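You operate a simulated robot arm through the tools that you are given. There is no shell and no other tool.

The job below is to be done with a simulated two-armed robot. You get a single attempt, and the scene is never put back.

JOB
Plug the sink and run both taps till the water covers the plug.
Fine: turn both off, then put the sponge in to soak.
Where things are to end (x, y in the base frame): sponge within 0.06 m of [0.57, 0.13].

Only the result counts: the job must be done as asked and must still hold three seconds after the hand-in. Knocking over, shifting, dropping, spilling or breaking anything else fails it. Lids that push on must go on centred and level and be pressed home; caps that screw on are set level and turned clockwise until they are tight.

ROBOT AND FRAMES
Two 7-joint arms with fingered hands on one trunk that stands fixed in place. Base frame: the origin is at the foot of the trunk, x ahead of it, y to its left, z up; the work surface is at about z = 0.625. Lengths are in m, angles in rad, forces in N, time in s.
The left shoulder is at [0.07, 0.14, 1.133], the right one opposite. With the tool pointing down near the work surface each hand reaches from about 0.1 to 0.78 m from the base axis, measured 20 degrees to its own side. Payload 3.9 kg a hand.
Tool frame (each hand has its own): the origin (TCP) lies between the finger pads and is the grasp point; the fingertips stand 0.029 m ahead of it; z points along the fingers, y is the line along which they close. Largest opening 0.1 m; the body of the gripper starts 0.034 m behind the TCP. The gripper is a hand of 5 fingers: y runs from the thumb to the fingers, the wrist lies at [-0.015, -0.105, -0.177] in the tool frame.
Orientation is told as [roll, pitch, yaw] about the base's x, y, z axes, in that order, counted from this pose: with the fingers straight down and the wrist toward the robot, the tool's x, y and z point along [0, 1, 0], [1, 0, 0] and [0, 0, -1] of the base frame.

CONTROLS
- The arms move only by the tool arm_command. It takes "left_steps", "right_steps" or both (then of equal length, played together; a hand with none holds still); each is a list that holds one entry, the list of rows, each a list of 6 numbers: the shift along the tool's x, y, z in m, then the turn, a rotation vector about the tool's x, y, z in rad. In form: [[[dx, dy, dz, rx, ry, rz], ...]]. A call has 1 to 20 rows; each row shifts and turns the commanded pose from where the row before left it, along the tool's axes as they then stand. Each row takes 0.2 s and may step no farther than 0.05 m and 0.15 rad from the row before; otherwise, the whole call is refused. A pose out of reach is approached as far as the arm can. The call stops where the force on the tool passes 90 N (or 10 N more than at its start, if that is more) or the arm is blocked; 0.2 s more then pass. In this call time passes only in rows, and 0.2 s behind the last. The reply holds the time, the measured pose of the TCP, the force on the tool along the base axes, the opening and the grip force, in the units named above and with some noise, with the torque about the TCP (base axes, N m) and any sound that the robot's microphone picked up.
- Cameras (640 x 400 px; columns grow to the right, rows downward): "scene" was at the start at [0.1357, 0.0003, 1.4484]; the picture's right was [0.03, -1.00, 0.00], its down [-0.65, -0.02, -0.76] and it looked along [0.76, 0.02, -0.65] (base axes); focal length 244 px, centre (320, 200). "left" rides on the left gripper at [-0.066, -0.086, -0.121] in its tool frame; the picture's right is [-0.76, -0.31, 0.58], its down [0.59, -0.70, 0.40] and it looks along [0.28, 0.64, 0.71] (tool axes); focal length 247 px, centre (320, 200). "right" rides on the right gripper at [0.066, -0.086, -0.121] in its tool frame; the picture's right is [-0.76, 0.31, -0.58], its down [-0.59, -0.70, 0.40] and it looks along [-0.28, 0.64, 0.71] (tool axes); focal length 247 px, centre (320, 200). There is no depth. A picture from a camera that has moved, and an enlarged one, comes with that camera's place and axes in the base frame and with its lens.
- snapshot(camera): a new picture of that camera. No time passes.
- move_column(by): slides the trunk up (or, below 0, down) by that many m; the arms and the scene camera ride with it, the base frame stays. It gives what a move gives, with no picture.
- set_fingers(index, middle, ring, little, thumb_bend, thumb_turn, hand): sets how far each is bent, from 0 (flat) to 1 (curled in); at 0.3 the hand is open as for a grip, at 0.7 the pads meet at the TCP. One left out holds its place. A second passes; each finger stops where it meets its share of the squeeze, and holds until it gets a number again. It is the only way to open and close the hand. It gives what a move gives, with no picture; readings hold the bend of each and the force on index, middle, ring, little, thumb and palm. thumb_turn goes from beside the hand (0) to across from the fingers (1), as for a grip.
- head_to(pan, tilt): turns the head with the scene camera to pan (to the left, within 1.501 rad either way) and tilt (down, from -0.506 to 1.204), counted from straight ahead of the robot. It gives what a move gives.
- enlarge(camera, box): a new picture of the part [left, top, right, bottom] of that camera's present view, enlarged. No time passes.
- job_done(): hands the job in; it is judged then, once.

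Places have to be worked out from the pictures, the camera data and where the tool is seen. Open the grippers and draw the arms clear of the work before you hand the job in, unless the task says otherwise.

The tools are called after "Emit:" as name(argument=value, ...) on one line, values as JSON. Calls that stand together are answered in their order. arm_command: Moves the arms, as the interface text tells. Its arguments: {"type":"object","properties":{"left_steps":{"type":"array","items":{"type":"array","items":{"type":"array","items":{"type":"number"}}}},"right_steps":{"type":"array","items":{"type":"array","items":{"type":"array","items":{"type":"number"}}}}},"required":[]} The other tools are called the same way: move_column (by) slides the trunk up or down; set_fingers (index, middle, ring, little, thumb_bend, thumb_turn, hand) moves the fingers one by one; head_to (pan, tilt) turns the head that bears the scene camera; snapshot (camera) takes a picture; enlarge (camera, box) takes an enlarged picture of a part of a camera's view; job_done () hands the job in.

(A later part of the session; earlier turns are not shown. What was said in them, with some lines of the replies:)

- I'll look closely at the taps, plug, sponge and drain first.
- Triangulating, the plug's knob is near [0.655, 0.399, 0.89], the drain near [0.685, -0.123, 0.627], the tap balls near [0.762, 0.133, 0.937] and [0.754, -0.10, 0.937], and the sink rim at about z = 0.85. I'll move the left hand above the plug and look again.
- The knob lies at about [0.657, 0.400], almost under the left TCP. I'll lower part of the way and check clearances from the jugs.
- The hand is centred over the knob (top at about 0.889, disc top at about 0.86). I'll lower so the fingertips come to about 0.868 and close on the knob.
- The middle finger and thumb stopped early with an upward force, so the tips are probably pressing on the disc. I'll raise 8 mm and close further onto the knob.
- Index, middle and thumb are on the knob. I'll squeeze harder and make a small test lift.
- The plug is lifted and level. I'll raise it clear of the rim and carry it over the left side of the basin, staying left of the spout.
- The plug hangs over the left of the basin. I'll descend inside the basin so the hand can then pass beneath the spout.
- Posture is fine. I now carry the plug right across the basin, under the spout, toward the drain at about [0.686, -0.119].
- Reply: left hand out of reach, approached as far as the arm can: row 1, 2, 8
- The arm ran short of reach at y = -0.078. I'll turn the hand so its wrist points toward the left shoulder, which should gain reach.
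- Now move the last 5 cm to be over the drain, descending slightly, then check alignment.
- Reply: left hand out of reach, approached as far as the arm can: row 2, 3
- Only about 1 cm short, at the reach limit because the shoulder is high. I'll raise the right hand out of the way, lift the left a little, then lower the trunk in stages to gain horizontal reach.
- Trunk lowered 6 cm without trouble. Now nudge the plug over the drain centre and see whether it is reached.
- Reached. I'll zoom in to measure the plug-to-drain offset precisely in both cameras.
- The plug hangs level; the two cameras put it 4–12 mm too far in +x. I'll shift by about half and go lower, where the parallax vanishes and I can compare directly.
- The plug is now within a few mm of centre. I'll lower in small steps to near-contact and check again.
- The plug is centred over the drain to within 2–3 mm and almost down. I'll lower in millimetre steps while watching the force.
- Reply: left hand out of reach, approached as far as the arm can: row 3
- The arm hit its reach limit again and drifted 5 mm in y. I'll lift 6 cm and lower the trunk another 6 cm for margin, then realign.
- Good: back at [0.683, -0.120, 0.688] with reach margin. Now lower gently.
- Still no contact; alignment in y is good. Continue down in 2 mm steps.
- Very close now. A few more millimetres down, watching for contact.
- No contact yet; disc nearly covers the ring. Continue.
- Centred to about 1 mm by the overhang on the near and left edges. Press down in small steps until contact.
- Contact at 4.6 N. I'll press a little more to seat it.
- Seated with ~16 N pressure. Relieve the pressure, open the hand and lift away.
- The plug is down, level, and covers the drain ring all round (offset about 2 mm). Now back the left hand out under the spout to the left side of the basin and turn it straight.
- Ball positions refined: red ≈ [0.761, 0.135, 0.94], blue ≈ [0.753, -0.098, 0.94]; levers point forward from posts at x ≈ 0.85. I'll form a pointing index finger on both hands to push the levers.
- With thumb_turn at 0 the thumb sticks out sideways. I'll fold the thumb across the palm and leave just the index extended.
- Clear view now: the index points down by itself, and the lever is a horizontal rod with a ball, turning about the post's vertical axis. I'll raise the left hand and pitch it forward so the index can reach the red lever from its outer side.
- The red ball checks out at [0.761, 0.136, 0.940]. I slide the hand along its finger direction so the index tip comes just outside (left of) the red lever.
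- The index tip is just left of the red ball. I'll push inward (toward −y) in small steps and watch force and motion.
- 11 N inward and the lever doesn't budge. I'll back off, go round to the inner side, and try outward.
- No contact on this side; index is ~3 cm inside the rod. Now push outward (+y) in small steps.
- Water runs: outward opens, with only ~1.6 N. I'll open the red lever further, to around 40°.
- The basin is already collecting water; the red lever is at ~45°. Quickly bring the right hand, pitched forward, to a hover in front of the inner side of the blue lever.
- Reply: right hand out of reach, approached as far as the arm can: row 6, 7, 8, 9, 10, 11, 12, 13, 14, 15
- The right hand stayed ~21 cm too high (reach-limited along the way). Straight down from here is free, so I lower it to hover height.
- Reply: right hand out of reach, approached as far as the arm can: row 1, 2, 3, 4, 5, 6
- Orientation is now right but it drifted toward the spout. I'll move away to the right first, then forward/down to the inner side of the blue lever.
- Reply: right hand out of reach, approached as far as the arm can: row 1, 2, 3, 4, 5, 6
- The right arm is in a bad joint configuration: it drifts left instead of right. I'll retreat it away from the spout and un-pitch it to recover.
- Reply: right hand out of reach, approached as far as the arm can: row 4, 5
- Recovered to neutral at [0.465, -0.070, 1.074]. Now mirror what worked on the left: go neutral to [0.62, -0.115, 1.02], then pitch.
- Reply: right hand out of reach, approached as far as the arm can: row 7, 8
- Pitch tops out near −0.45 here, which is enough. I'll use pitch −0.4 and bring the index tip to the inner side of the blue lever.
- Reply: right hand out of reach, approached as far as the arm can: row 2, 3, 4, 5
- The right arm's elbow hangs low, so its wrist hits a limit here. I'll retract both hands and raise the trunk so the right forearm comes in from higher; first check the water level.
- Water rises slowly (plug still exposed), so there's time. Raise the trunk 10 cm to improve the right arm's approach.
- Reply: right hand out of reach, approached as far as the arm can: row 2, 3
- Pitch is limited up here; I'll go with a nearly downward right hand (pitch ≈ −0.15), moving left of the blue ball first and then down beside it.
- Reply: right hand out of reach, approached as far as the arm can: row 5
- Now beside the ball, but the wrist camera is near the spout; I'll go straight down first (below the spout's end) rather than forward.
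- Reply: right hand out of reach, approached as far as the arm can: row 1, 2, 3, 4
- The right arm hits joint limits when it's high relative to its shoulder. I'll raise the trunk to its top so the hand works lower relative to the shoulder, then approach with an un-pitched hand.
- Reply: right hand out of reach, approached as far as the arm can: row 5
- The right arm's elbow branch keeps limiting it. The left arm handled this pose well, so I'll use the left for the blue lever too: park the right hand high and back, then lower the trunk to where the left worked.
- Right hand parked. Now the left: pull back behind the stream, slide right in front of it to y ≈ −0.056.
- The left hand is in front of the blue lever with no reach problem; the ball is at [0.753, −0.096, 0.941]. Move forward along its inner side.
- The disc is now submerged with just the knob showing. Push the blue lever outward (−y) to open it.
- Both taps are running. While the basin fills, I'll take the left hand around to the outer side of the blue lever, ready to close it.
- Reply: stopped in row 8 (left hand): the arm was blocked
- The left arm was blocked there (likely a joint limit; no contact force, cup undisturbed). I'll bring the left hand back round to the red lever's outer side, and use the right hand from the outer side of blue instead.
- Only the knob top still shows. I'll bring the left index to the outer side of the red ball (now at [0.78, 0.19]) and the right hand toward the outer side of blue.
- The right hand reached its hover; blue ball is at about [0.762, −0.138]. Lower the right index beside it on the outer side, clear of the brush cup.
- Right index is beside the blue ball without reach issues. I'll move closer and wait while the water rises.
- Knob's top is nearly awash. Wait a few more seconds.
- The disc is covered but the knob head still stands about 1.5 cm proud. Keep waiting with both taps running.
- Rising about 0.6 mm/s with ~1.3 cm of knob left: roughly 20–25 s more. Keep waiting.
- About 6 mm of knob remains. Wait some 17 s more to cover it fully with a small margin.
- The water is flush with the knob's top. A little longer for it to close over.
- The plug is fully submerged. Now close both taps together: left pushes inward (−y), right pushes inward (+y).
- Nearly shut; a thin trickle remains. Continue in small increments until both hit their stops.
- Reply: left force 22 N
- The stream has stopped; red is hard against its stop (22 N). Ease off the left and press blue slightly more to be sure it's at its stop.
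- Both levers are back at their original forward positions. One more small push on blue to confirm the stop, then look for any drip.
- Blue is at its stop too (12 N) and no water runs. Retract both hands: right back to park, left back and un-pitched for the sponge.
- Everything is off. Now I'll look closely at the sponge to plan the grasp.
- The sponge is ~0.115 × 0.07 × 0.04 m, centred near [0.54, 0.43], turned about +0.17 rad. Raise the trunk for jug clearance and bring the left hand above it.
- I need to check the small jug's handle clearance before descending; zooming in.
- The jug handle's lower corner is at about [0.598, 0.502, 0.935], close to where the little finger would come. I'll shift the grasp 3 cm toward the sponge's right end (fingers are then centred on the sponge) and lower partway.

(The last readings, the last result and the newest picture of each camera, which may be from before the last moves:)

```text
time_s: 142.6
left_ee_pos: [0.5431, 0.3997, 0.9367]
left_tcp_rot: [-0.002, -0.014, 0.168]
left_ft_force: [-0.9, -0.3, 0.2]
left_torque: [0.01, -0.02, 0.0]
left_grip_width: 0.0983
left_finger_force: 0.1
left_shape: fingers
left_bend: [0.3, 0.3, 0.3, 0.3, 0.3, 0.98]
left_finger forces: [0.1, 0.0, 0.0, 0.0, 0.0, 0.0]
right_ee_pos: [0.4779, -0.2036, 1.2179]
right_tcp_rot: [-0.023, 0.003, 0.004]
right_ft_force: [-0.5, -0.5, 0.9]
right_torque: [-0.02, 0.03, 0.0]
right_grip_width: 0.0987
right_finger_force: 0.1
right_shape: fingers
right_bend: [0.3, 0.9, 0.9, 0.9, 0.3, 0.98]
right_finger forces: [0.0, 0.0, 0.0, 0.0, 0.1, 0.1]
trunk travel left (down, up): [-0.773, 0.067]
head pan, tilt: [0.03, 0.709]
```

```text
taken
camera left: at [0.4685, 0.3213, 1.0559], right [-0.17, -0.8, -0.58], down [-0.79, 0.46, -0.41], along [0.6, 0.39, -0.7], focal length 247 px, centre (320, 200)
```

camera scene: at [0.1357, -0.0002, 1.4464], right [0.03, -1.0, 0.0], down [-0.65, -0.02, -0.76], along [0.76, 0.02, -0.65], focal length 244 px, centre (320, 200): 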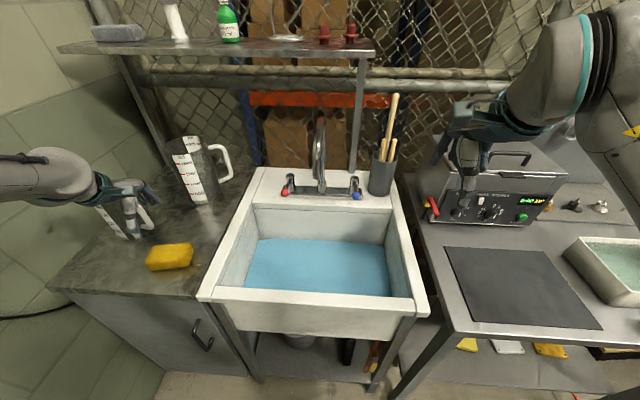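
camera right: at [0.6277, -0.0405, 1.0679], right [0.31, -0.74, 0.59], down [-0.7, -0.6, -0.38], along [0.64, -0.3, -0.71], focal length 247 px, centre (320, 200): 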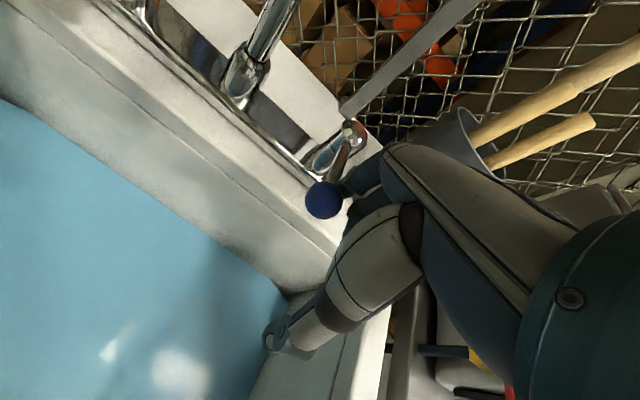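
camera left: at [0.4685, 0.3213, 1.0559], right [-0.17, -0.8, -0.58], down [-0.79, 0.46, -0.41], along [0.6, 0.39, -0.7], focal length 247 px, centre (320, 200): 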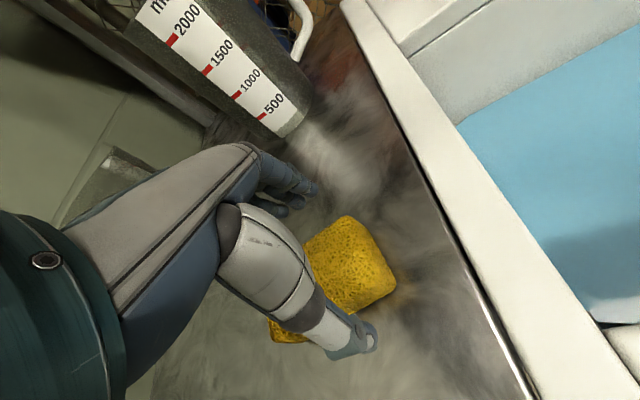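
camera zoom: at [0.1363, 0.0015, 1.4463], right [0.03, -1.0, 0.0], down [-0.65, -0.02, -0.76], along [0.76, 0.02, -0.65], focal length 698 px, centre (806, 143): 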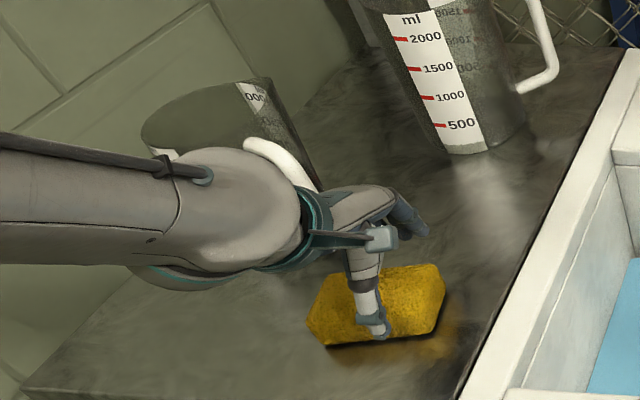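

Aligned: fingers beyond the far edge, thumb in front of the near edge. Lower to grasp height and close gently.

Emit:
arm_command(left_steps=[[[0, 0, 0.012, 0, 0, 0], [0, 0, 0.012, 0, 0, 0], [0, 0, 0.012, 0, 0, 0]]])

Emit:
set_fingers(hand="left", index=0.5, middle=0.5, ring=0.5, little=0.5, thumb_bend=0.5)

Emit:
snapshot(camera="left")

Emit:
enlarge(camera="scene", box=[70, 150, 230, 290])

```text
time_s: 143.4
left_ee_pos: [0.5435, 0.4003, 0.9015]
left_tcp_rot: [-0.001, -0.017, 0.169]
left_ft_force: [-0.5, -0.8, -0.3]
left_torque: [-0.01, -0.03, -0.02]
left_grip_width: 0.0989
left_finger_force: 0.1
left_shape: fingers
left_bend: [0.3, 0.3, 0.3, 0.3, 0.3, 0.98]
left_finger forces: [0.0, 0.0, 0.0, 0.0, 0.0, 0.0]
right_ee_pos: [0.4786, -0.2051, 1.2169]
right_tcp_rot: [-0.024, 0.003, 0.003]
right_ft_force: [0.7, 1.0, -0.9]
right_torque: [0.03, 0.01, -0.01]
right_grip_width: 0.0986
right_finger_force: 0.1
right_shape: fingers
right_bend: [0.3, 0.9, 0.9, 0.9, 0.3, 0.98]
right_finger forces: [0.0, 0.1, 0.0, 0.0, 0.1, 0.0]
trunk travel left (down, up): [-0.773, 0.067]
head pan, tilt: [0.03, 0.709]
```

```text
time_s: 144.4
left_ee_pos: [0.5425, 0.3998, 0.9021]
left_tcp_rot: [0.0, -0.015, 0.169]
left_ft_force: [1.2, 1.5, 2.5]
left_torque: [0.05, 0.04, -0.07]
left_grip_width: 0.0612
left_finger_force: 5.7
left_shape: fingers
left_bend: [0.47, 0.49, 0.49, 0.49, 0.46, 0.99]
left_finger forces: [3.4, 0.6, 0.3, 2.1, 4.8, 0.0]
right_ee_pos: [0.4788, -0.2063, 1.2179]
right_tcp_rot: [-0.025, 0.003, 0.005]
right_ft_force: [-0.6, -0.3, -0.3]
right_torque: [0.01, -0.02, -0.03]
right_grip_width: 0.0984
right_finger_force: 0.0
right_shape: fingers
right_bend: [0.3, 0.9, 0.9, 0.9, 0.3, 0.98]
right_finger forces: [0.1, 0.0, 0.0, 0.1, 0.1, 0.0]
trunk travel left (down, up): [-0.773, 0.067]
head pan, tilt: [0.03, 0.709]
```

```text
taken
camera left: at [0.468, 0.3203, 1.0207], right [-0.17, -0.8, -0.58], down [-0.79, 0.46, -0.41], along [0.6, 0.39, -0.7], focal length 247 px, centre (320, 200)
```

left: 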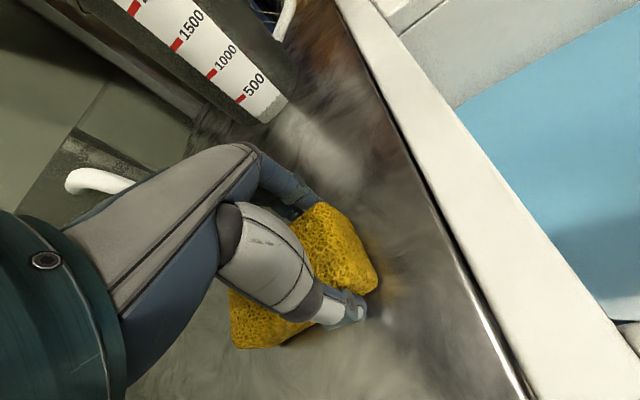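

```text
2.86 times, centred on (150, 220) of scene
camera zoom: at [0.1356, 0.0, 1.4464], right [0.03, -1.0, 0.0], down [-0.65, -0.02, -0.76], along [0.76, 0.02, -0.65], focal length 698 px, centre (806, 143)
```

zoom: 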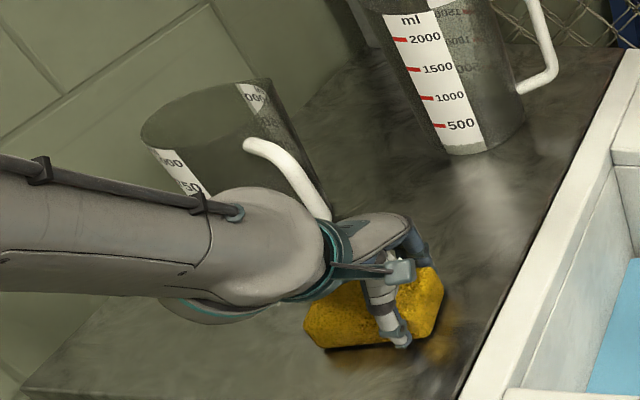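

Contact at 6 cm width. Squeeze a little more and test-lift.

Emit:
set_fingers(hand="left", index=0.56, middle=0.58, ring=0.58, little=0.56, thumb_bend=0.6)

Emit:
arm_command(left_steps=[[[0, 0, -0.015, 0, 0, 0], [0, 0, -0.02, 0, 0, 0], [0, 0, -0.025, 0, 0, 0], [0, 0, -0.03, 0, 0, 0]]])

Emit:
snapshot(camera="left")

Emit:
enlarge(camera="scene", box=[70, 150, 230, 290])

```text
time_s: 145.4
left_ee_pos: [0.5437, 0.4008, 0.9003]
left_tcp_rot: [0.0, -0.013, 0.166]
left_ft_force: [1.4, 1.4, 3.3]
left_torque: [0.02, 0.07, -0.04]
left_grip_width: 0.0592
left_finger_force: 14.9
left_shape: fingers
left_bend: [0.51, 0.54, 0.53, 0.54, 0.48, 0.99]
left_finger forces: [6.8, 2.8, 2.4, 3.5, 14.3, 0.1]
right_ee_pos: [0.4779, -0.2051, 1.2181]
right_tcp_rot: [-0.024, 0.003, 0.005]
right_ft_force: [0.2, -0.1, 0.5]
right_torque: [-0.01, 0.0, 0.0]
right_grip_width: 0.0987
right_finger_force: 0.0
right_shape: fingers
right_bend: [0.3, 0.9, 0.9, 0.9, 0.3, 0.98]
right_finger forces: [0.0, 0.0, 0.0, 0.1, 0.0, 0.0]
trunk travel left (down, up): [-0.773, 0.067]
head pan, tilt: [0.03, 0.709]
```

```text
time_s: 146.4
left_ee_pos: [0.5405, 0.3995, 0.9914]
left_tcp_rot: [0.001, -0.014, 0.168]
left_ft_force: [-1.2, 0.2, 0.1]
left_torque: [0.0, 0.0, 0.05]
left_grip_width: 0.0592
left_finger_force: 14.7
left_shape: fingers
left_bend: [0.51, 0.54, 0.53, 0.54, 0.48, 0.98]
left_finger forces: [6.6, 2.8, 2.1, 2.9, 14.5, 0.0]
right_ee_pos: [0.4757, -0.2065, 1.217]
right_tcp_rot: [-0.023, 0.003, 0.006]
right_ft_force: [0.3, 0.2, -0.3]
right_torque: [0.02, -0.01, -0.01]
right_grip_width: 0.0987
right_finger_force: 0.1
right_shape: fingers
right_bend: [0.3, 0.9, 0.9, 0.9, 0.3, 0.98]
right_finger forces: [0.1, 0.0, 0.1, 0.0, 0.0, 0.1]
trunk travel left (down, up): [-0.773, 0.067]
head pan, tilt: [0.03, 0.709]
```

```text
taken
camera left: at [0.4658, 0.32, 1.1111], right [-0.17, -0.8, -0.58], down [-0.79, 0.46, -0.41], along [0.6, 0.39, -0.7], focal length 247 px, centre (320, 200)
```

left: 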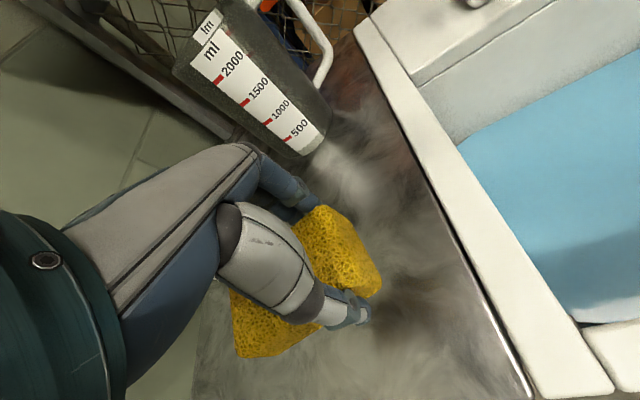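

```text
2.86 times, centred on (150, 220) of scene
camera zoom: at [0.1347, -0.0006, 1.4465], right [0.03, -1.0, 0.0], down [-0.65, -0.02, -0.76], along [0.76, 0.02, -0.65], focal length 698 px, centre (806, 143)
```

zoom: 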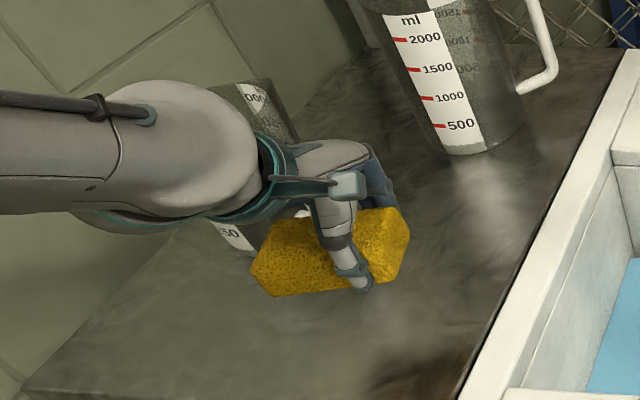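

The sponge is held firmly. Carry it over the basin to about [0.59, 0.10] (sponge centre ~[0.585, 0.125]), then tilt the wrist up a bit so it clears the front rim when lowering.

Emit:
arm_command(left_steps=[[[0, 0, -0.015, 0, 0, 0], [-0.038, 0, 0, 0, 0, 0], [-0.038, 0, 0, 0, 0, 0], [-0.038, 0, 0, 0, 0, 0], [-0.038, 0, 0, 0, 0, 0], [-0.038, 0, 0, 0, 0, 0], [-0.038, 0, 0, 0, 0, 0], [-0.038, 0, 0, 0, 0, 0], [-0.038, 0, 0, 0, 0, 0], [0, 0, 0, 0.125, 0, 0], [0, 0, 0, 0.125, 0, 0]]])

Emit:
snapshot(camera="scene")

Emit:
snapshot(camera="left")

Emit:
snapshot(camera="right")

```text
time_s: 148.8
left_ee_pos: [0.593, 0.1008, 1.0038]
left_tcp_rot: [0.002, 0.239, 0.169]
left_ft_force: [0.3, 0.0, -0.5]
left_torque: [-0.02, -0.01, -0.02]
left_grip_width: 0.0592
left_finger_force: 13.6
left_shape: fingers
left_bend: [0.51, 0.54, 0.54, 0.54, 0.48, 0.98]
left_finger forces: [6.3, 2.8, 2.3, 2.8, 14.0, 0.1]
right_ee_pos: [0.4792, -0.2046, 1.2174]
right_tcp_rot: [-0.025, 0.004, 0.006]
right_ft_force: [-0.5, -0.3, -0.7]
right_torque: [0.01, 0.03, 0.04]
right_grip_width: 0.0988
right_finger_force: 0.1
right_shape: fingers
right_bend: [0.3, 0.9, 0.9, 0.9, 0.3, 0.98]
right_finger forces: [0.1, 0.0, 0.0, 0.0, 0.0, 0.0]
trunk travel left (down, up): [-0.773, 0.067]
head pan, tilt: [0.03, 0.709]
```

```text
taken
camera scene: at [0.1373, 0.0007, 1.4462], right [0.03, -1.0, 0.0], down [-0.65, -0.02, -0.76], along [0.76, 0.02, -0.65], focal length 244 px, centre (320, 200)
```

scene: 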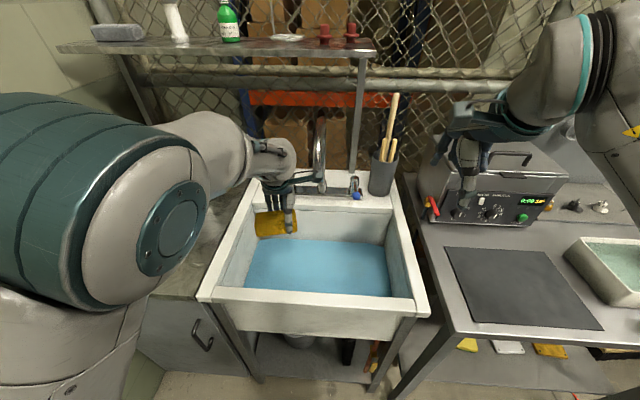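

```text
taken
camera left: at [0.5508, 0.0264, 1.1414], right [-0.3, -0.82, -0.49], down [-0.87, 0.45, -0.22], along [0.4, 0.36, -0.84], focal length 247 px, centre (320, 200)
```

left: 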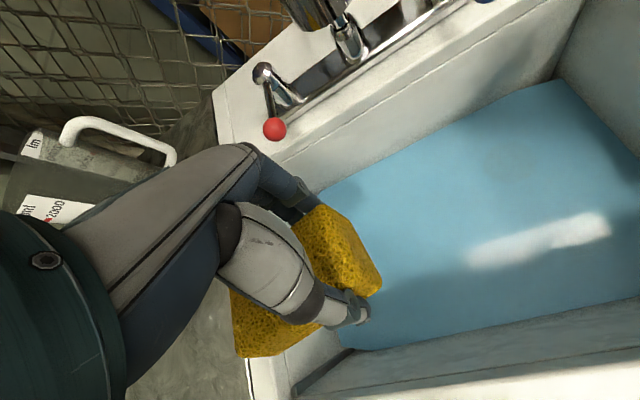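

```text
taken
camera right: at [0.3942, -0.1379, 1.337], right [0.31, -0.74, 0.59], down [-0.7, -0.6, -0.38], along [0.64, -0.3, -0.71], focal length 247 px, centre (320, 200)
```

right: 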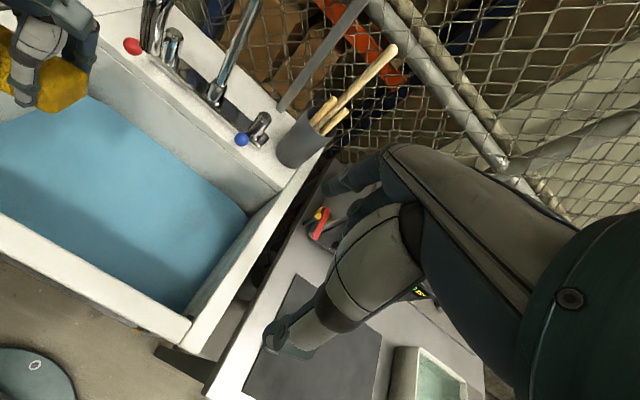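

Clear of spout and walls. Lower straight down into the basin.

Emit:
arm_command(left_steps=[[[0, 0.0075, 0.0307, 0, 0, 0], [0, 0.0075, 0.0307, 0, 0, 0], [0, 0.0075, 0.0307, 0, 0, 0], [0, 0.0075, 0.0307, 0, 0, 0], [0, 0.0075, 0.0307, 0, 0, 0], [0, 0.0075, 0.0307, 0, 0, 0], [0, 0.0075, 0.0307, 0, 0, 0], [0, 0.0075, 0.0307, 0, 0, 0]]])

Emit:
snapshot(camera="scene")

Emit:
snapshot(camera="left")

Emit:
snapshot(camera="right")

```text
time_s: 150.6
left_ee_pos: [0.5935, 0.1005, 0.7524]
left_tcp_rot: [-0.001, 0.236, 0.168]
left_ft_force: [0.6, 0.2, -0.8]
left_torque: [0.02, -0.02, 0.02]
left_grip_width: 0.0592
left_finger_force: 14.0
left_shape: fingers
left_bend: [0.51, 0.54, 0.54, 0.54, 0.48, 0.98]
left_finger forces: [6.2, 2.8, 2.1, 2.6, 13.9, 0.0]
right_ee_pos: [0.4781, -0.2038, 1.2176]
right_tcp_rot: [-0.024, 0.004, 0.005]
right_ft_force: [-0.4, 0.2, 0.4]
right_torque: [0.03, 0.01, 0.0]
right_grip_width: 0.0985
right_finger_force: 0.1
right_shape: fingers
right_bend: [0.3, 0.9, 0.9, 0.9, 0.3, 0.98]
right_finger forces: [0.0, 0.0, 0.1, 0.0, 0.1, 0.0]
trunk travel left (down, up): [-0.773, 0.067]
head pan, tilt: [0.03, 0.709]
```

```text
taken
camera scene: at [0.1366, 0.0004, 1.4463], right [0.03, -1.0, 0.0], down [-0.65, -0.02, -0.76], along [0.76, 0.02, -0.65], focal length 244 px, centre (320, 200)
```

scene: 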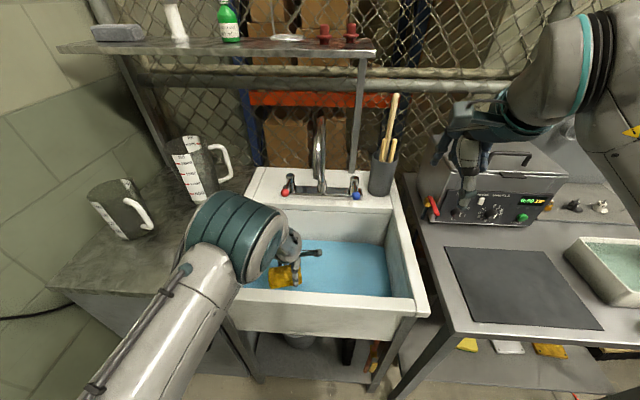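

```text
taken
camera left: at [0.5509, 0.0266, 0.8909], right [-0.3, -0.82, -0.49], down [-0.86, 0.45, -0.22], along [0.4, 0.36, -0.84], focal length 247 px, centre (320, 200)
```

left: 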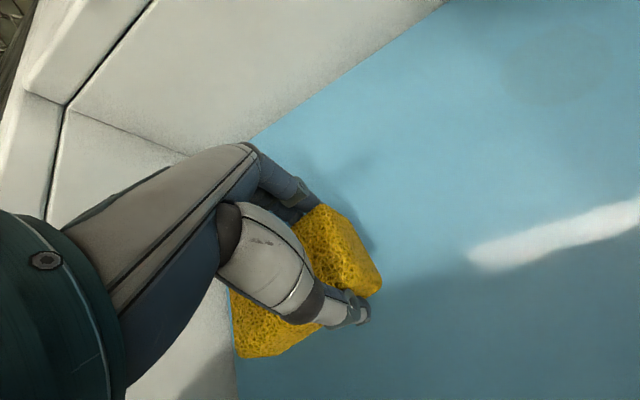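

```text
taken
camera right: at [0.3936, -0.1382, 1.3372], right [0.31, -0.74, 0.59], down [-0.7, -0.6, -0.38], along [0.64, -0.3, -0.71], focal length 247 px, centre (320, 200)
```

right: 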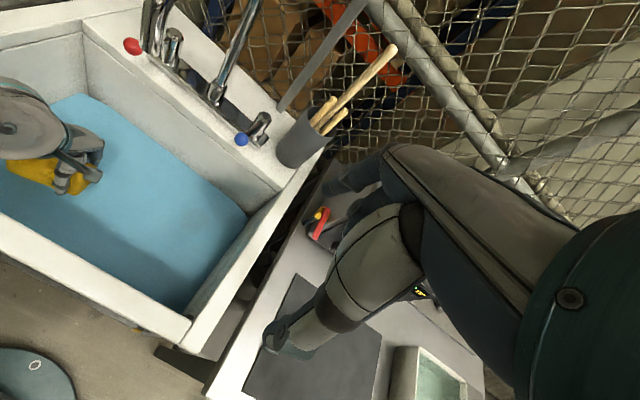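

The sponge centre is at about [0.589, 0.131]. Lower it into the water nearly to the floor.

Emit:
arm_command(left_steps=[[[0, 0.0055, 0.0227, 0, 0, 0], [0, 0.0055, 0.0227, 0, 0, 0], [0, 0.0055, 0.0215, 0, 0, 0]]])

Emit:
snapshot(camera="scene")

Emit:
snapshot(camera="left")

```text
time_s: 151.4
left_ee_pos: [0.5932, 0.1013, 0.6848]
left_tcp_rot: [-0.002, 0.236, 0.168]
left_ft_force: [0.1, -0.2, 0.3]
left_torque: [0.02, -0.04, 0.01]
left_grip_width: 0.0593
left_finger_force: 14.0
left_shape: fingers
left_bend: [0.51, 0.54, 0.54, 0.54, 0.48, 0.98]
left_finger forces: [6.3, 2.8, 2.1, 2.5, 13.8, 0.1]
right_ee_pos: [0.4796, -0.206, 1.2176]
right_tcp_rot: [-0.023, 0.002, 0.004]
right_ft_force: [0.1, 0.7, -0.2]
right_torque: [-0.01, -0.02, 0.03]
right_grip_width: 0.099
right_finger_force: 0.1
right_shape: fingers
right_bend: [0.3, 0.9, 0.9, 0.9, 0.3, 0.98]
right_finger forces: [0.0, 0.0, 0.0, 0.0, 0.0, 0.0]
trunk travel left (down, up): [-0.773, 0.067]
head pan, tilt: [0.03, 0.709]
```

```text
taken
camera scene: at [0.1361, 0.0003, 1.4464], right [0.03, -1.0, 0.0], down [-0.65, -0.02, -0.76], along [0.76, 0.02, -0.65], focal length 244 px, centre (320, 200)
```

scene: 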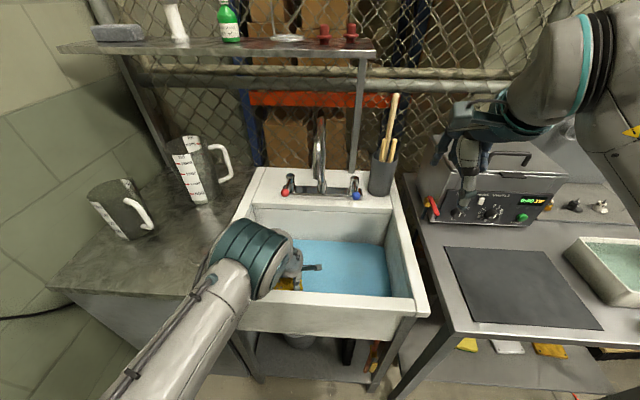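

```text
taken
camera left: at [0.5509, 0.0264, 0.8218], right [-0.3, -0.82, -0.49], down [-0.86, 0.45, -0.22], along [0.4, 0.35, -0.84], focal length 247 px, centre (320, 200)
```

left: 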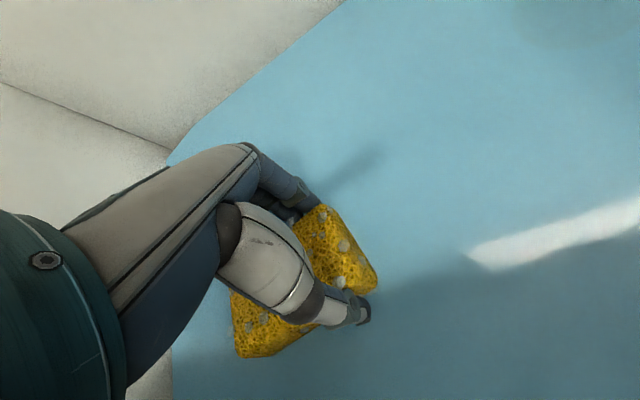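

The sponge is in the water now. Lower another few millimetres to the floor and release.

Emit:
arm_command(left_steps=[[[0, 0.001, 0.004, 0, 0, 0], [0, 0.001, 0.004, 0, 0, 0]]])

Emit:
set_fingers(hand="left", index=0.33, middle=0.33, ring=0.33, little=0.33, thumb_bend=0.33)

Emit:
snapshot(camera="left")

```text
time_s: 152.0
left_ee_pos: [0.5934, 0.1016, 0.676]
left_tcp_rot: [0.001, 0.235, 0.166]
left_ft_force: [-0.2, -0.3, -1.2]
left_torque: [-0.01, 0.01, -0.01]
left_grip_width: 0.0592
left_finger_force: 13.8
left_shape: fingers
left_bend: [0.51, 0.54, 0.54, 0.54, 0.48, 0.98]
left_finger forces: [6.2, 2.9, 2.1, 2.6, 13.7, 0.0]
right_ee_pos: [0.4782, -0.2056, 1.2168]
right_tcp_rot: [-0.022, 0.005, 0.005]
right_ft_force: [-0.3, -0.4, 0.0]
right_torque: [-0.03, 0.0, -0.01]
right_grip_width: 0.0989
right_finger_force: 0.0
right_shape: fingers
right_bend: [0.3, 0.9, 0.9, 0.9, 0.3, 0.98]
right_finger forces: [0.0, 0.0, 0.1, 0.0, 0.1, 0.1]
trunk travel left (down, up): [-0.773, 0.067]
head pan, tilt: [0.03, 0.709]
```

```text
time_s: 153.0
left_ee_pos: [0.5927, 0.1003, 0.6766]
left_tcp_rot: [-0.002, 0.235, 0.168]
left_ft_force: [-0.1, -0.6, 0.1]
left_torque: [0.0, -0.01, -0.01]
left_grip_width: 0.0911
left_finger_force: 0.1
left_shape: fingers
left_bend: [0.33, 0.33, 0.33, 0.33, 0.33, 0.98]
left_finger forces: [0.0, 0.0, 0.0, 0.0, 0.0, 0.0]
right_ee_pos: [0.4767, -0.2052, 1.2178]
right_tcp_rot: [-0.025, 0.003, 0.004]
right_ft_force: [0.4, -0.1, -0.1]
right_torque: [0.0, 0.01, 0.0]
right_grip_width: 0.0985
right_finger_force: 0.1
right_shape: fingers
right_bend: [0.3, 0.9, 0.9, 0.9, 0.3, 0.98]
right_finger forces: [0.0, 0.0, 0.0, 0.1, 0.0, 0.1]
trunk travel left (down, up): [-0.773, 0.067]
head pan, tilt: [0.03, 0.709]
```

```text
taken
camera left: at [0.5509, 0.0263, 0.8139], right [-0.3, -0.82, -0.49], down [-0.86, 0.45, -0.22], along [0.4, 0.36, -0.84], focal length 247 px, centre (320, 200)
```

left: 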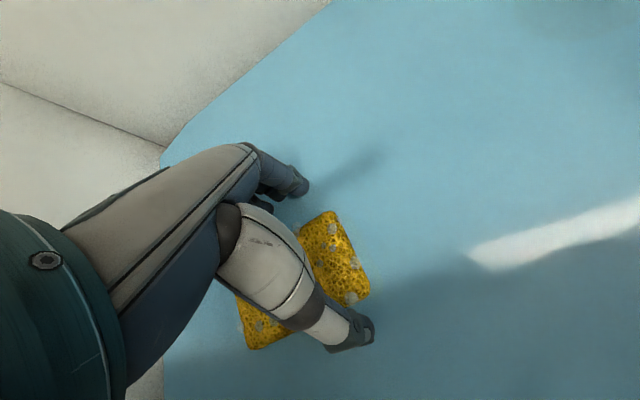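

Released. Raise the left hand straight out of the basin.

Emit:
arm_command(left_steps=[[[0, -0.003, -0.015, 0, 0, 0], [0, -0.0075, -0.0307, 0, 0, 0], [0, -0.0075, -0.0307, 0, 0, 0], [0, -0.0075, -0.0307, 0, 0, 0], [0, -0.0075, -0.0307, 0, 0, 0], [0, -0.0075, -0.0307, 0, 0, 0], [0, -0.0075, -0.0307, 0, 0, 0], [0, -0.0075, -0.0307, 0, 0, 0], [0, -0.0075, -0.0307, 0, 0, 0], [0, -0.0075, -0.0307, 0, 0, 0], [0, -0.0075, -0.0307, 0, 0, 0]]])

Emit:
snapshot(camera="scene")

Emit:
snapshot(camera="left")

Emit:
enlarge(camera="scene", box=[230, 220, 420, 310])

```text
time_s: 155.4
left_ee_pos: [0.5941, 0.0995, 1.0085]
left_tcp_rot: [-0.001, 0.236, 0.167]
left_ft_force: [0.0, -0.4, -0.9]
left_torque: [0.03, -0.05, -0.03]
left_grip_width: 0.0917
left_finger_force: 0.2
left_shape: fingers
left_bend: [0.33, 0.33, 0.33, 0.33, 0.33, 0.98]
left_finger forces: [0.0, 0.1, 0.1, 0.0, 0.1, 0.1]
right_ee_pos: [0.4772, -0.2048, 1.2177]
right_tcp_rot: [-0.023, 0.004, 0.004]
right_ft_force: [0.0, -0.4, 0.3]
right_torque: [0.02, -0.02, 0.0]
right_grip_width: 0.0986
right_finger_force: 0.1
right_shape: fingers
right_bend: [0.3, 0.9, 0.9, 0.9, 0.3, 0.98]
right_finger forces: [0.0, 0.1, 0.0, 0.0, 0.1, 0.0]
trunk travel left (down, up): [-0.773, 0.067]
head pan, tilt: [0.03, 0.709]
```

```text
taken
camera scene: at [0.1347, 0.0003, 1.4464], right [0.03, -1.0, 0.0], down [-0.65, -0.02, -0.76], along [0.76, 0.02, -0.65], focal length 244 px, centre (320, 200)
```

scene: 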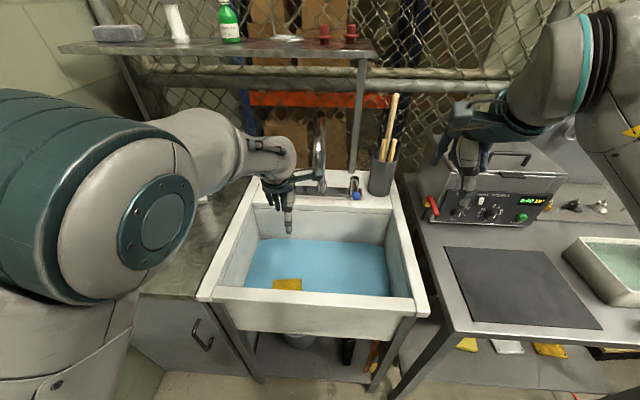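

```text
taken
camera left: at [0.5506, 0.0262, 1.1458], right [-0.3, -0.82, -0.49], down [-0.86, 0.45, -0.22], along [0.4, 0.36, -0.84], focal length 247 px, centre (320, 200)
```

left: 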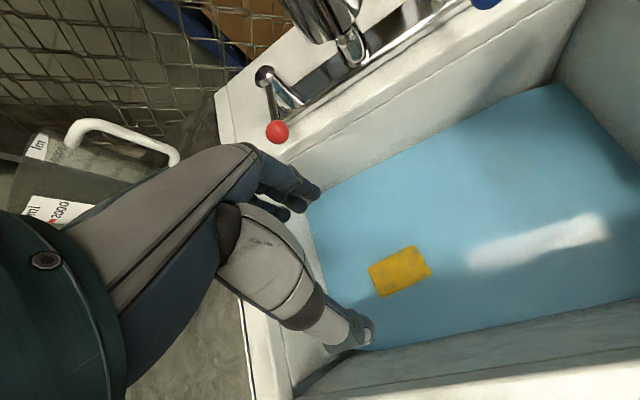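

```text
3.37 times, centred on (325, 265) of scene
camera zoom: at [0.1347, 0.0003, 1.4464], right [0.03, -1.0, 0.0], down [-0.65, -0.02, -0.76], along [0.76, 0.02, -0.65], focal length 823 px, centre (303, -19)
```

zoom: 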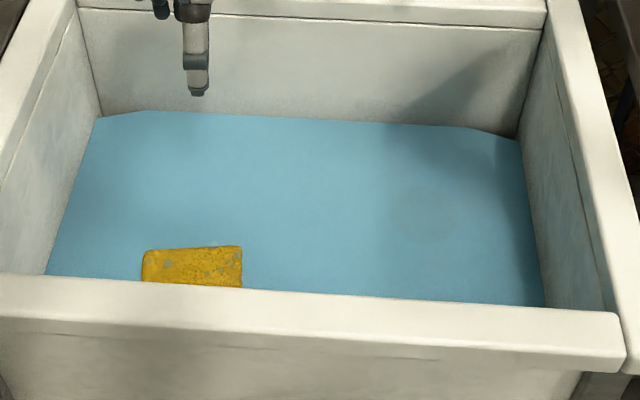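

The sponge lies at about [0.576, 0.128], soaking; water still covers the plug and no stream is running. Withdraw the left arm and open both hands.

Emit:
arm_command(left_steps=[[[0, 0, 0, -0.118, 0, 0], [0, 0, 0, -0.118, 0, 0], [0.0279, -0.0184, -0.0243, 0, 0, 0], [0.0279, -0.0184, -0.0243, 0, 0, 0], [0.0279, -0.0184, -0.0243, 0, 0, 0], [0.0279, -0.0184, -0.0243, 0, 0, 0], [0.0279, -0.0184, -0.0243, 0, 0, 0], [0.0279, -0.0184, -0.0243, 0, 0, 0], [0.0279, -0.0184, -0.0243, 0, 0, 0]]])

Emit:
set_fingers(hand="right", index=0.3, middle=0.3, ring=0.3, little=0.3, thumb_bend=0.3)

Emit:
set_fingers(hand="left", index=0.3, middle=0.3, ring=0.3, little=0.3, thumb_bend=0.3)

Emit:
snapshot(camera="scene")

Emit:
snapshot(camera="left")

Emit:
enlarge(camera="scene", box=[230, 120, 420, 310])

Emit:
snapshot(camera="right")

```text
time_s: 157.4
left_ee_pos: [0.5466, 0.1502, 1.0563]
left_tcp_rot: [-0.001, -0.002, 0.169]
left_ft_force: [-0.7, 0.4, 0.3]
left_torque: [-0.01, -0.01, 0.0]
left_grip_width: 0.0911
left_finger_force: 0.0
left_shape: fingers
left_bend: [0.33, 0.33, 0.33, 0.33, 0.33, 0.98]
left_finger forces: [0.1, 0.0, 0.0, 0.0, 0.0, 0.0]
left hand out of reach, approached as far as the arm can: row 5, 6, 7, 8, 9
right_ee_pos: [0.4777, -0.2039, 1.217]
right_tcp_rot: [-0.025, 0.005, 0.005]
right_ft_force: [-0.4, -0.8, 0.4]
right_torque: [0.0, 0.02, -0.01]
right_grip_width: 0.0984
right_finger_force: 0.0
right_shape: fingers
right_bend: [0.3, 0.9, 0.9, 0.9, 0.3, 0.98]
right_finger forces: [0.0, 0.1, 0.0, 0.0, 0.1, 0.0]
trunk travel left (down, up): [-0.773, 0.067]
head pan, tilt: [0.03, 0.709]
```

```text
time_s: 158.4
left_ee_pos: [0.5462, 0.1496, 1.0553]
left_tcp_rot: [-0.001, -0.002, 0.17]
left_ft_force: [0.7, 1.3, -0.9]
left_torque: [0.01, 0.02, 0.01]
left_grip_width: 0.0916
left_finger_force: 0.0
left_shape: fingers
left_bend: [0.33, 0.33, 0.33, 0.33, 0.33, 0.98]
left_finger forces: [0.0, 0.0, 0.0, 0.1, 0.1, 0.0]
right_ee_pos: [0.4767, -0.2047, 1.218]
right_tcp_rot: [-0.024, 0.004, 0.006]
right_ft_force: [0.1, 1.0, -0.3]
right_torque: [0.01, -0.01, 0.0]
right_grip_width: 0.0988
right_finger_force: 0.0
right_shape: fingers
right_bend: [0.3, 0.3, 0.3, 0.3, 0.3, 0.98]
right_finger forces: [0.0, 0.1, 0.0, 0.0, 0.0, 0.0]
trunk travel left (down, up): [-0.773, 0.067]
head pan, tilt: [0.03, 0.709]
```

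```text
time_s: 159.4
left_ee_pos: [0.5469, 0.1488, 1.0575]
left_tcp_rot: [0.0, -0.002, 0.169]
left_ft_force: [0.3, -0.2, -1.3]
left_torque: [-0.03, -0.04, -0.01]
left_grip_width: 0.0985
left_finger_force: 0.1
left_shape: fingers
left_bend: [0.3, 0.3, 0.3, 0.3, 0.3, 0.98]
left_finger forces: [0.0, 0.1, 0.0, 0.0, 0.0, 0.0]
right_ee_pos: [0.478, -0.2048, 1.2171]
right_tcp_rot: [-0.025, 0.004, 0.005]
right_ft_force: [0.9, -0.2, 0.7]
right_torque: [-0.03, 0.0, 0.01]
right_grip_width: 0.0984
right_finger_force: 0.0
right_shape: fingers
right_bend: [0.3, 0.3, 0.3, 0.3, 0.3, 0.98]
right_finger forces: [0.0, 0.0, 0.0, 0.0, 0.0, 0.1]
trunk travel left (down, up): [-0.773, 0.067]
head pan, tilt: [0.03, 0.709]
```

```text
taken
camera scene: at [0.1357, 0.0002, 1.4464], right [0.03, -1.0, 0.0], down [-0.65, -0.02, -0.76], along [0.76, 0.02, -0.65], focal length 244 px, centre (320, 200)
```

scene: 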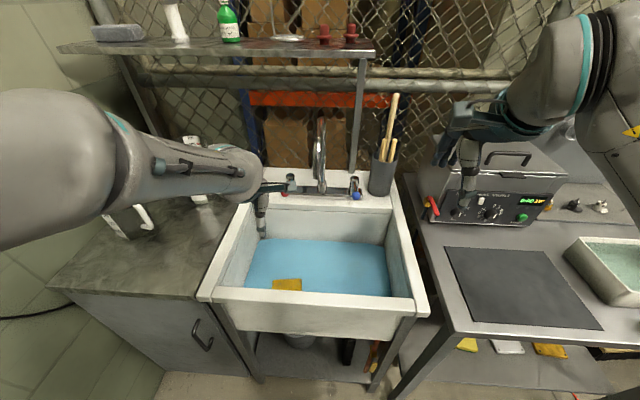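

```text
taken
camera left: at [0.4738, 0.0701, 1.1766], right [-0.17, -0.8, -0.58], down [-0.79, 0.46, -0.4], along [0.59, 0.39, -0.71], focal length 247 px, centre (320, 200)
```

left: 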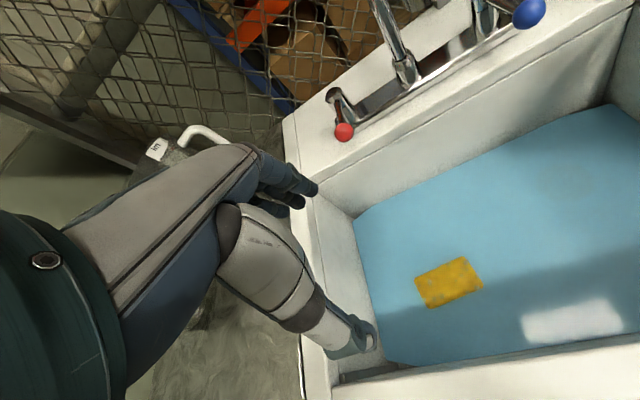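

```text
2.11 times, centred on (325, 215) of scene
camera zoom: at [0.1357, 0.0002, 1.4464], right [0.03, -1.0, 0.0], down [-0.65, -0.02, -0.76], along [0.76, 0.02, -0.65], focal length 514 px, centre (310, 168)
```

zoom: 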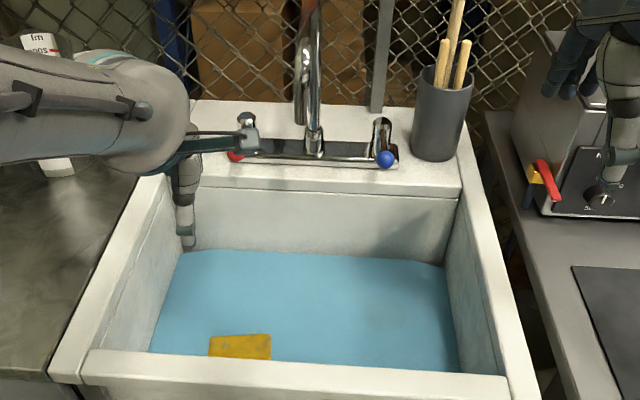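

```text
taken
camera right: at [0.3927, -0.1383, 1.3375], right [0.31, -0.74, 0.59], down [-0.7, -0.6, -0.38], along [0.64, -0.3, -0.71], focal length 247 px, centre (320, 200)
```

right: 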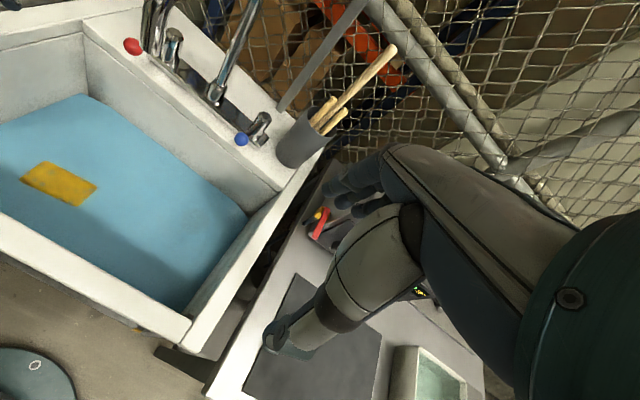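

Everything is in place: taps forward (off), plug under water, sponge soaking at ~[0.57, 0.13]. Lift both arms further clear with the trunk and check for any change.

Emit:
move_column(by=0.064)

Emit:
arm_command(left_steps=[[[0, -0.03, 0, 0, 0, 0], [0, -0.03, 0, 0, 0, 0], [0, -0.03, 0, 0, 0, 0]]])

Emit:
snapshot(camera="scene")

Emit:
enlarge(camera="scene", box=[230, 140, 420, 330])

Emit:
snapshot(camera="left")

```text
time_s: 160.4
left_ee_pos: [0.5465, 0.1488, 1.1196]
left_tcp_rot: [0.0, 0.002, 0.17]
left_ft_force: [0.4, 0.2, 0.0]
left_torque: [-0.01, 0.01, 0.03]
left_grip_width: 0.0982
left_finger_force: 0.1
left_shape: fingers
left_bend: [0.3, 0.3, 0.3, 0.3, 0.3, 0.98]
left_finger forces: [0.1, 0.0, 0.1, 0.0, 0.0, 0.0]
right_ee_pos: [0.4779, -0.2057, 1.282]
right_tcp_rot: [-0.024, 0.004, 0.006]
right_ft_force: [-0.6, 0.5, -0.5]
right_torque: [-0.02, 0.01, 0.03]
right_grip_width: 0.0986
right_finger_force: 0.0
right_shape: fingers
right_bend: [0.3, 0.3, 0.3, 0.3, 0.3, 0.98]
right_finger forces: [0.0, 0.1, 0.0, 0.0, 0.1, 0.0]
trunk travel left (down, up): [-0.837, 0.003]
head pan, tilt: [0.03, 0.709]
```

```text
time_s: 161.2
left_ee_pos: [0.4576, 0.1328, 1.1211]
left_tcp_rot: [0.002, -0.003, 0.166]
left_ft_force: [0.6, -0.3, 0.3]
left_torque: [0.02, 0.04, -0.01]
left_grip_width: 0.0987
left_finger_force: 0.0
left_shape: fingers
left_bend: [0.3, 0.3, 0.3, 0.3, 0.3, 0.98]
left_finger forces: [0.1, 0.0, 0.0, 0.1, 0.0, 0.0]
left hand out of reach, approached as far as the arm can: row 1
right_ee_pos: [0.4779, -0.2064, 1.2812]
right_tcp_rot: [-0.022, 0.003, 0.005]
right_ft_force: [-0.7, -0.1, -0.3]
right_torque: [0.04, -0.02, -0.02]
right_grip_width: 0.0986
right_finger_force: 0.1
right_shape: fingers
right_bend: [0.3, 0.3, 0.3, 0.3, 0.3, 0.98]
right_finger forces: [0.1, 0.0, 0.1, 0.0, 0.0, 0.0]
trunk travel left (down, up): [-0.837, 0.003]
head pan, tilt: [0.03, 0.709]
```

```text
taken
camera scene: at [0.1353, -0.0019, 1.5104], right [0.03, -1.0, 0.0], down [-0.65, -0.02, -0.76], along [0.76, 0.02, -0.65], focal length 244 px, centre (320, 200)
```

scene: 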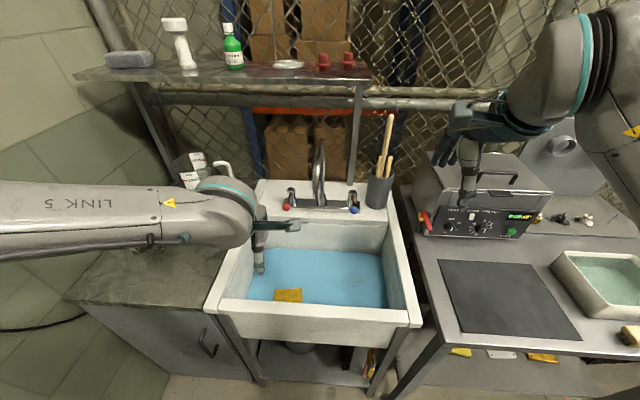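

```text
2.11 times, centred on (325, 235) of scene
camera zoom: at [0.1353, -0.0019, 1.5104], right [0.03, -1.0, 0.0], down [-0.65, -0.02, -0.76], along [0.76, 0.02, -0.65], focal length 514 px, centre (310, 126)
```

zoom: 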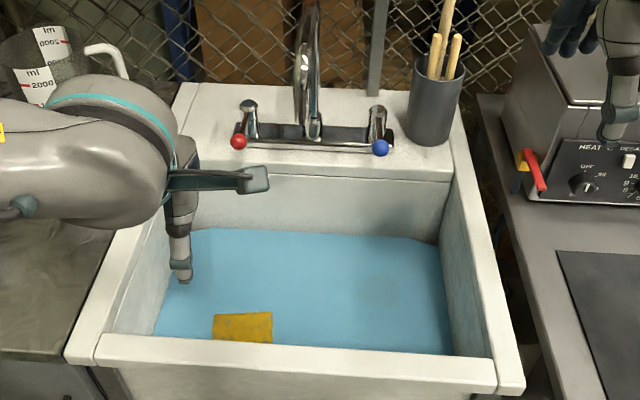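

```text
taken
camera left: at [0.384, 0.0533, 1.2411], right [-0.17, -0.8, -0.58], down [-0.79, 0.46, -0.4], along [0.59, 0.39, -0.71], focal length 247 px, centre (320, 200)
```

left: 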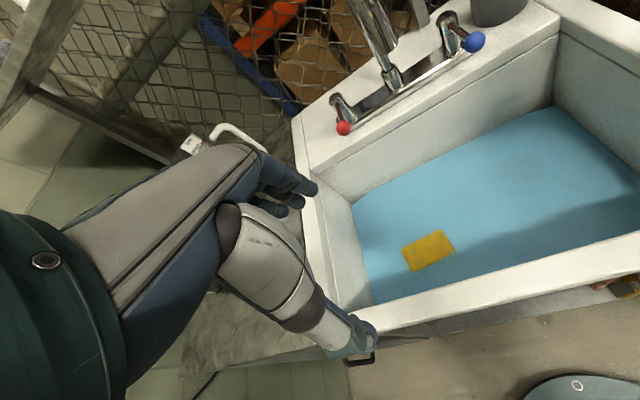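

Final check: both levers forward with no stream, the plug is covered by still water, and the sponge sits at about [0.579, 0.126] in it. The jugs and brush cup haven't moved, and both hands are open and well above the work. I'm handing in.

Emit:
job_done()

```text
The job is handed in.
```

The sink is plugged, I ran both taps until the water covered the plug, and both are now off. The sponge is soaking in the water. I've handed the job in but haven't seen a verdict.

- **Plug:** it sits level over the drain, about 2 mm off centre. I pressed it down with about 16 N. The water stood a few millimetres over its knob when I shut the taps, and I saw no sign of it draining.
- **Taps:** pushing the levers outward opens them. Both are back at their stops, and no water is running.
- **Sponge:** it lies at about [0.579, 0.126], roughly 1 cm from the target. I released it at the bottom of the basin with the water just reaching its top.
- **Surroundings:** the jugs and the brush cup look undisturbed. Both hands are open and well above the work.

The left arm stopped once as "blocked" while I was moving it around the blue tap. No contact force showed, and nothing looked disturbed in the pictures afterwards.
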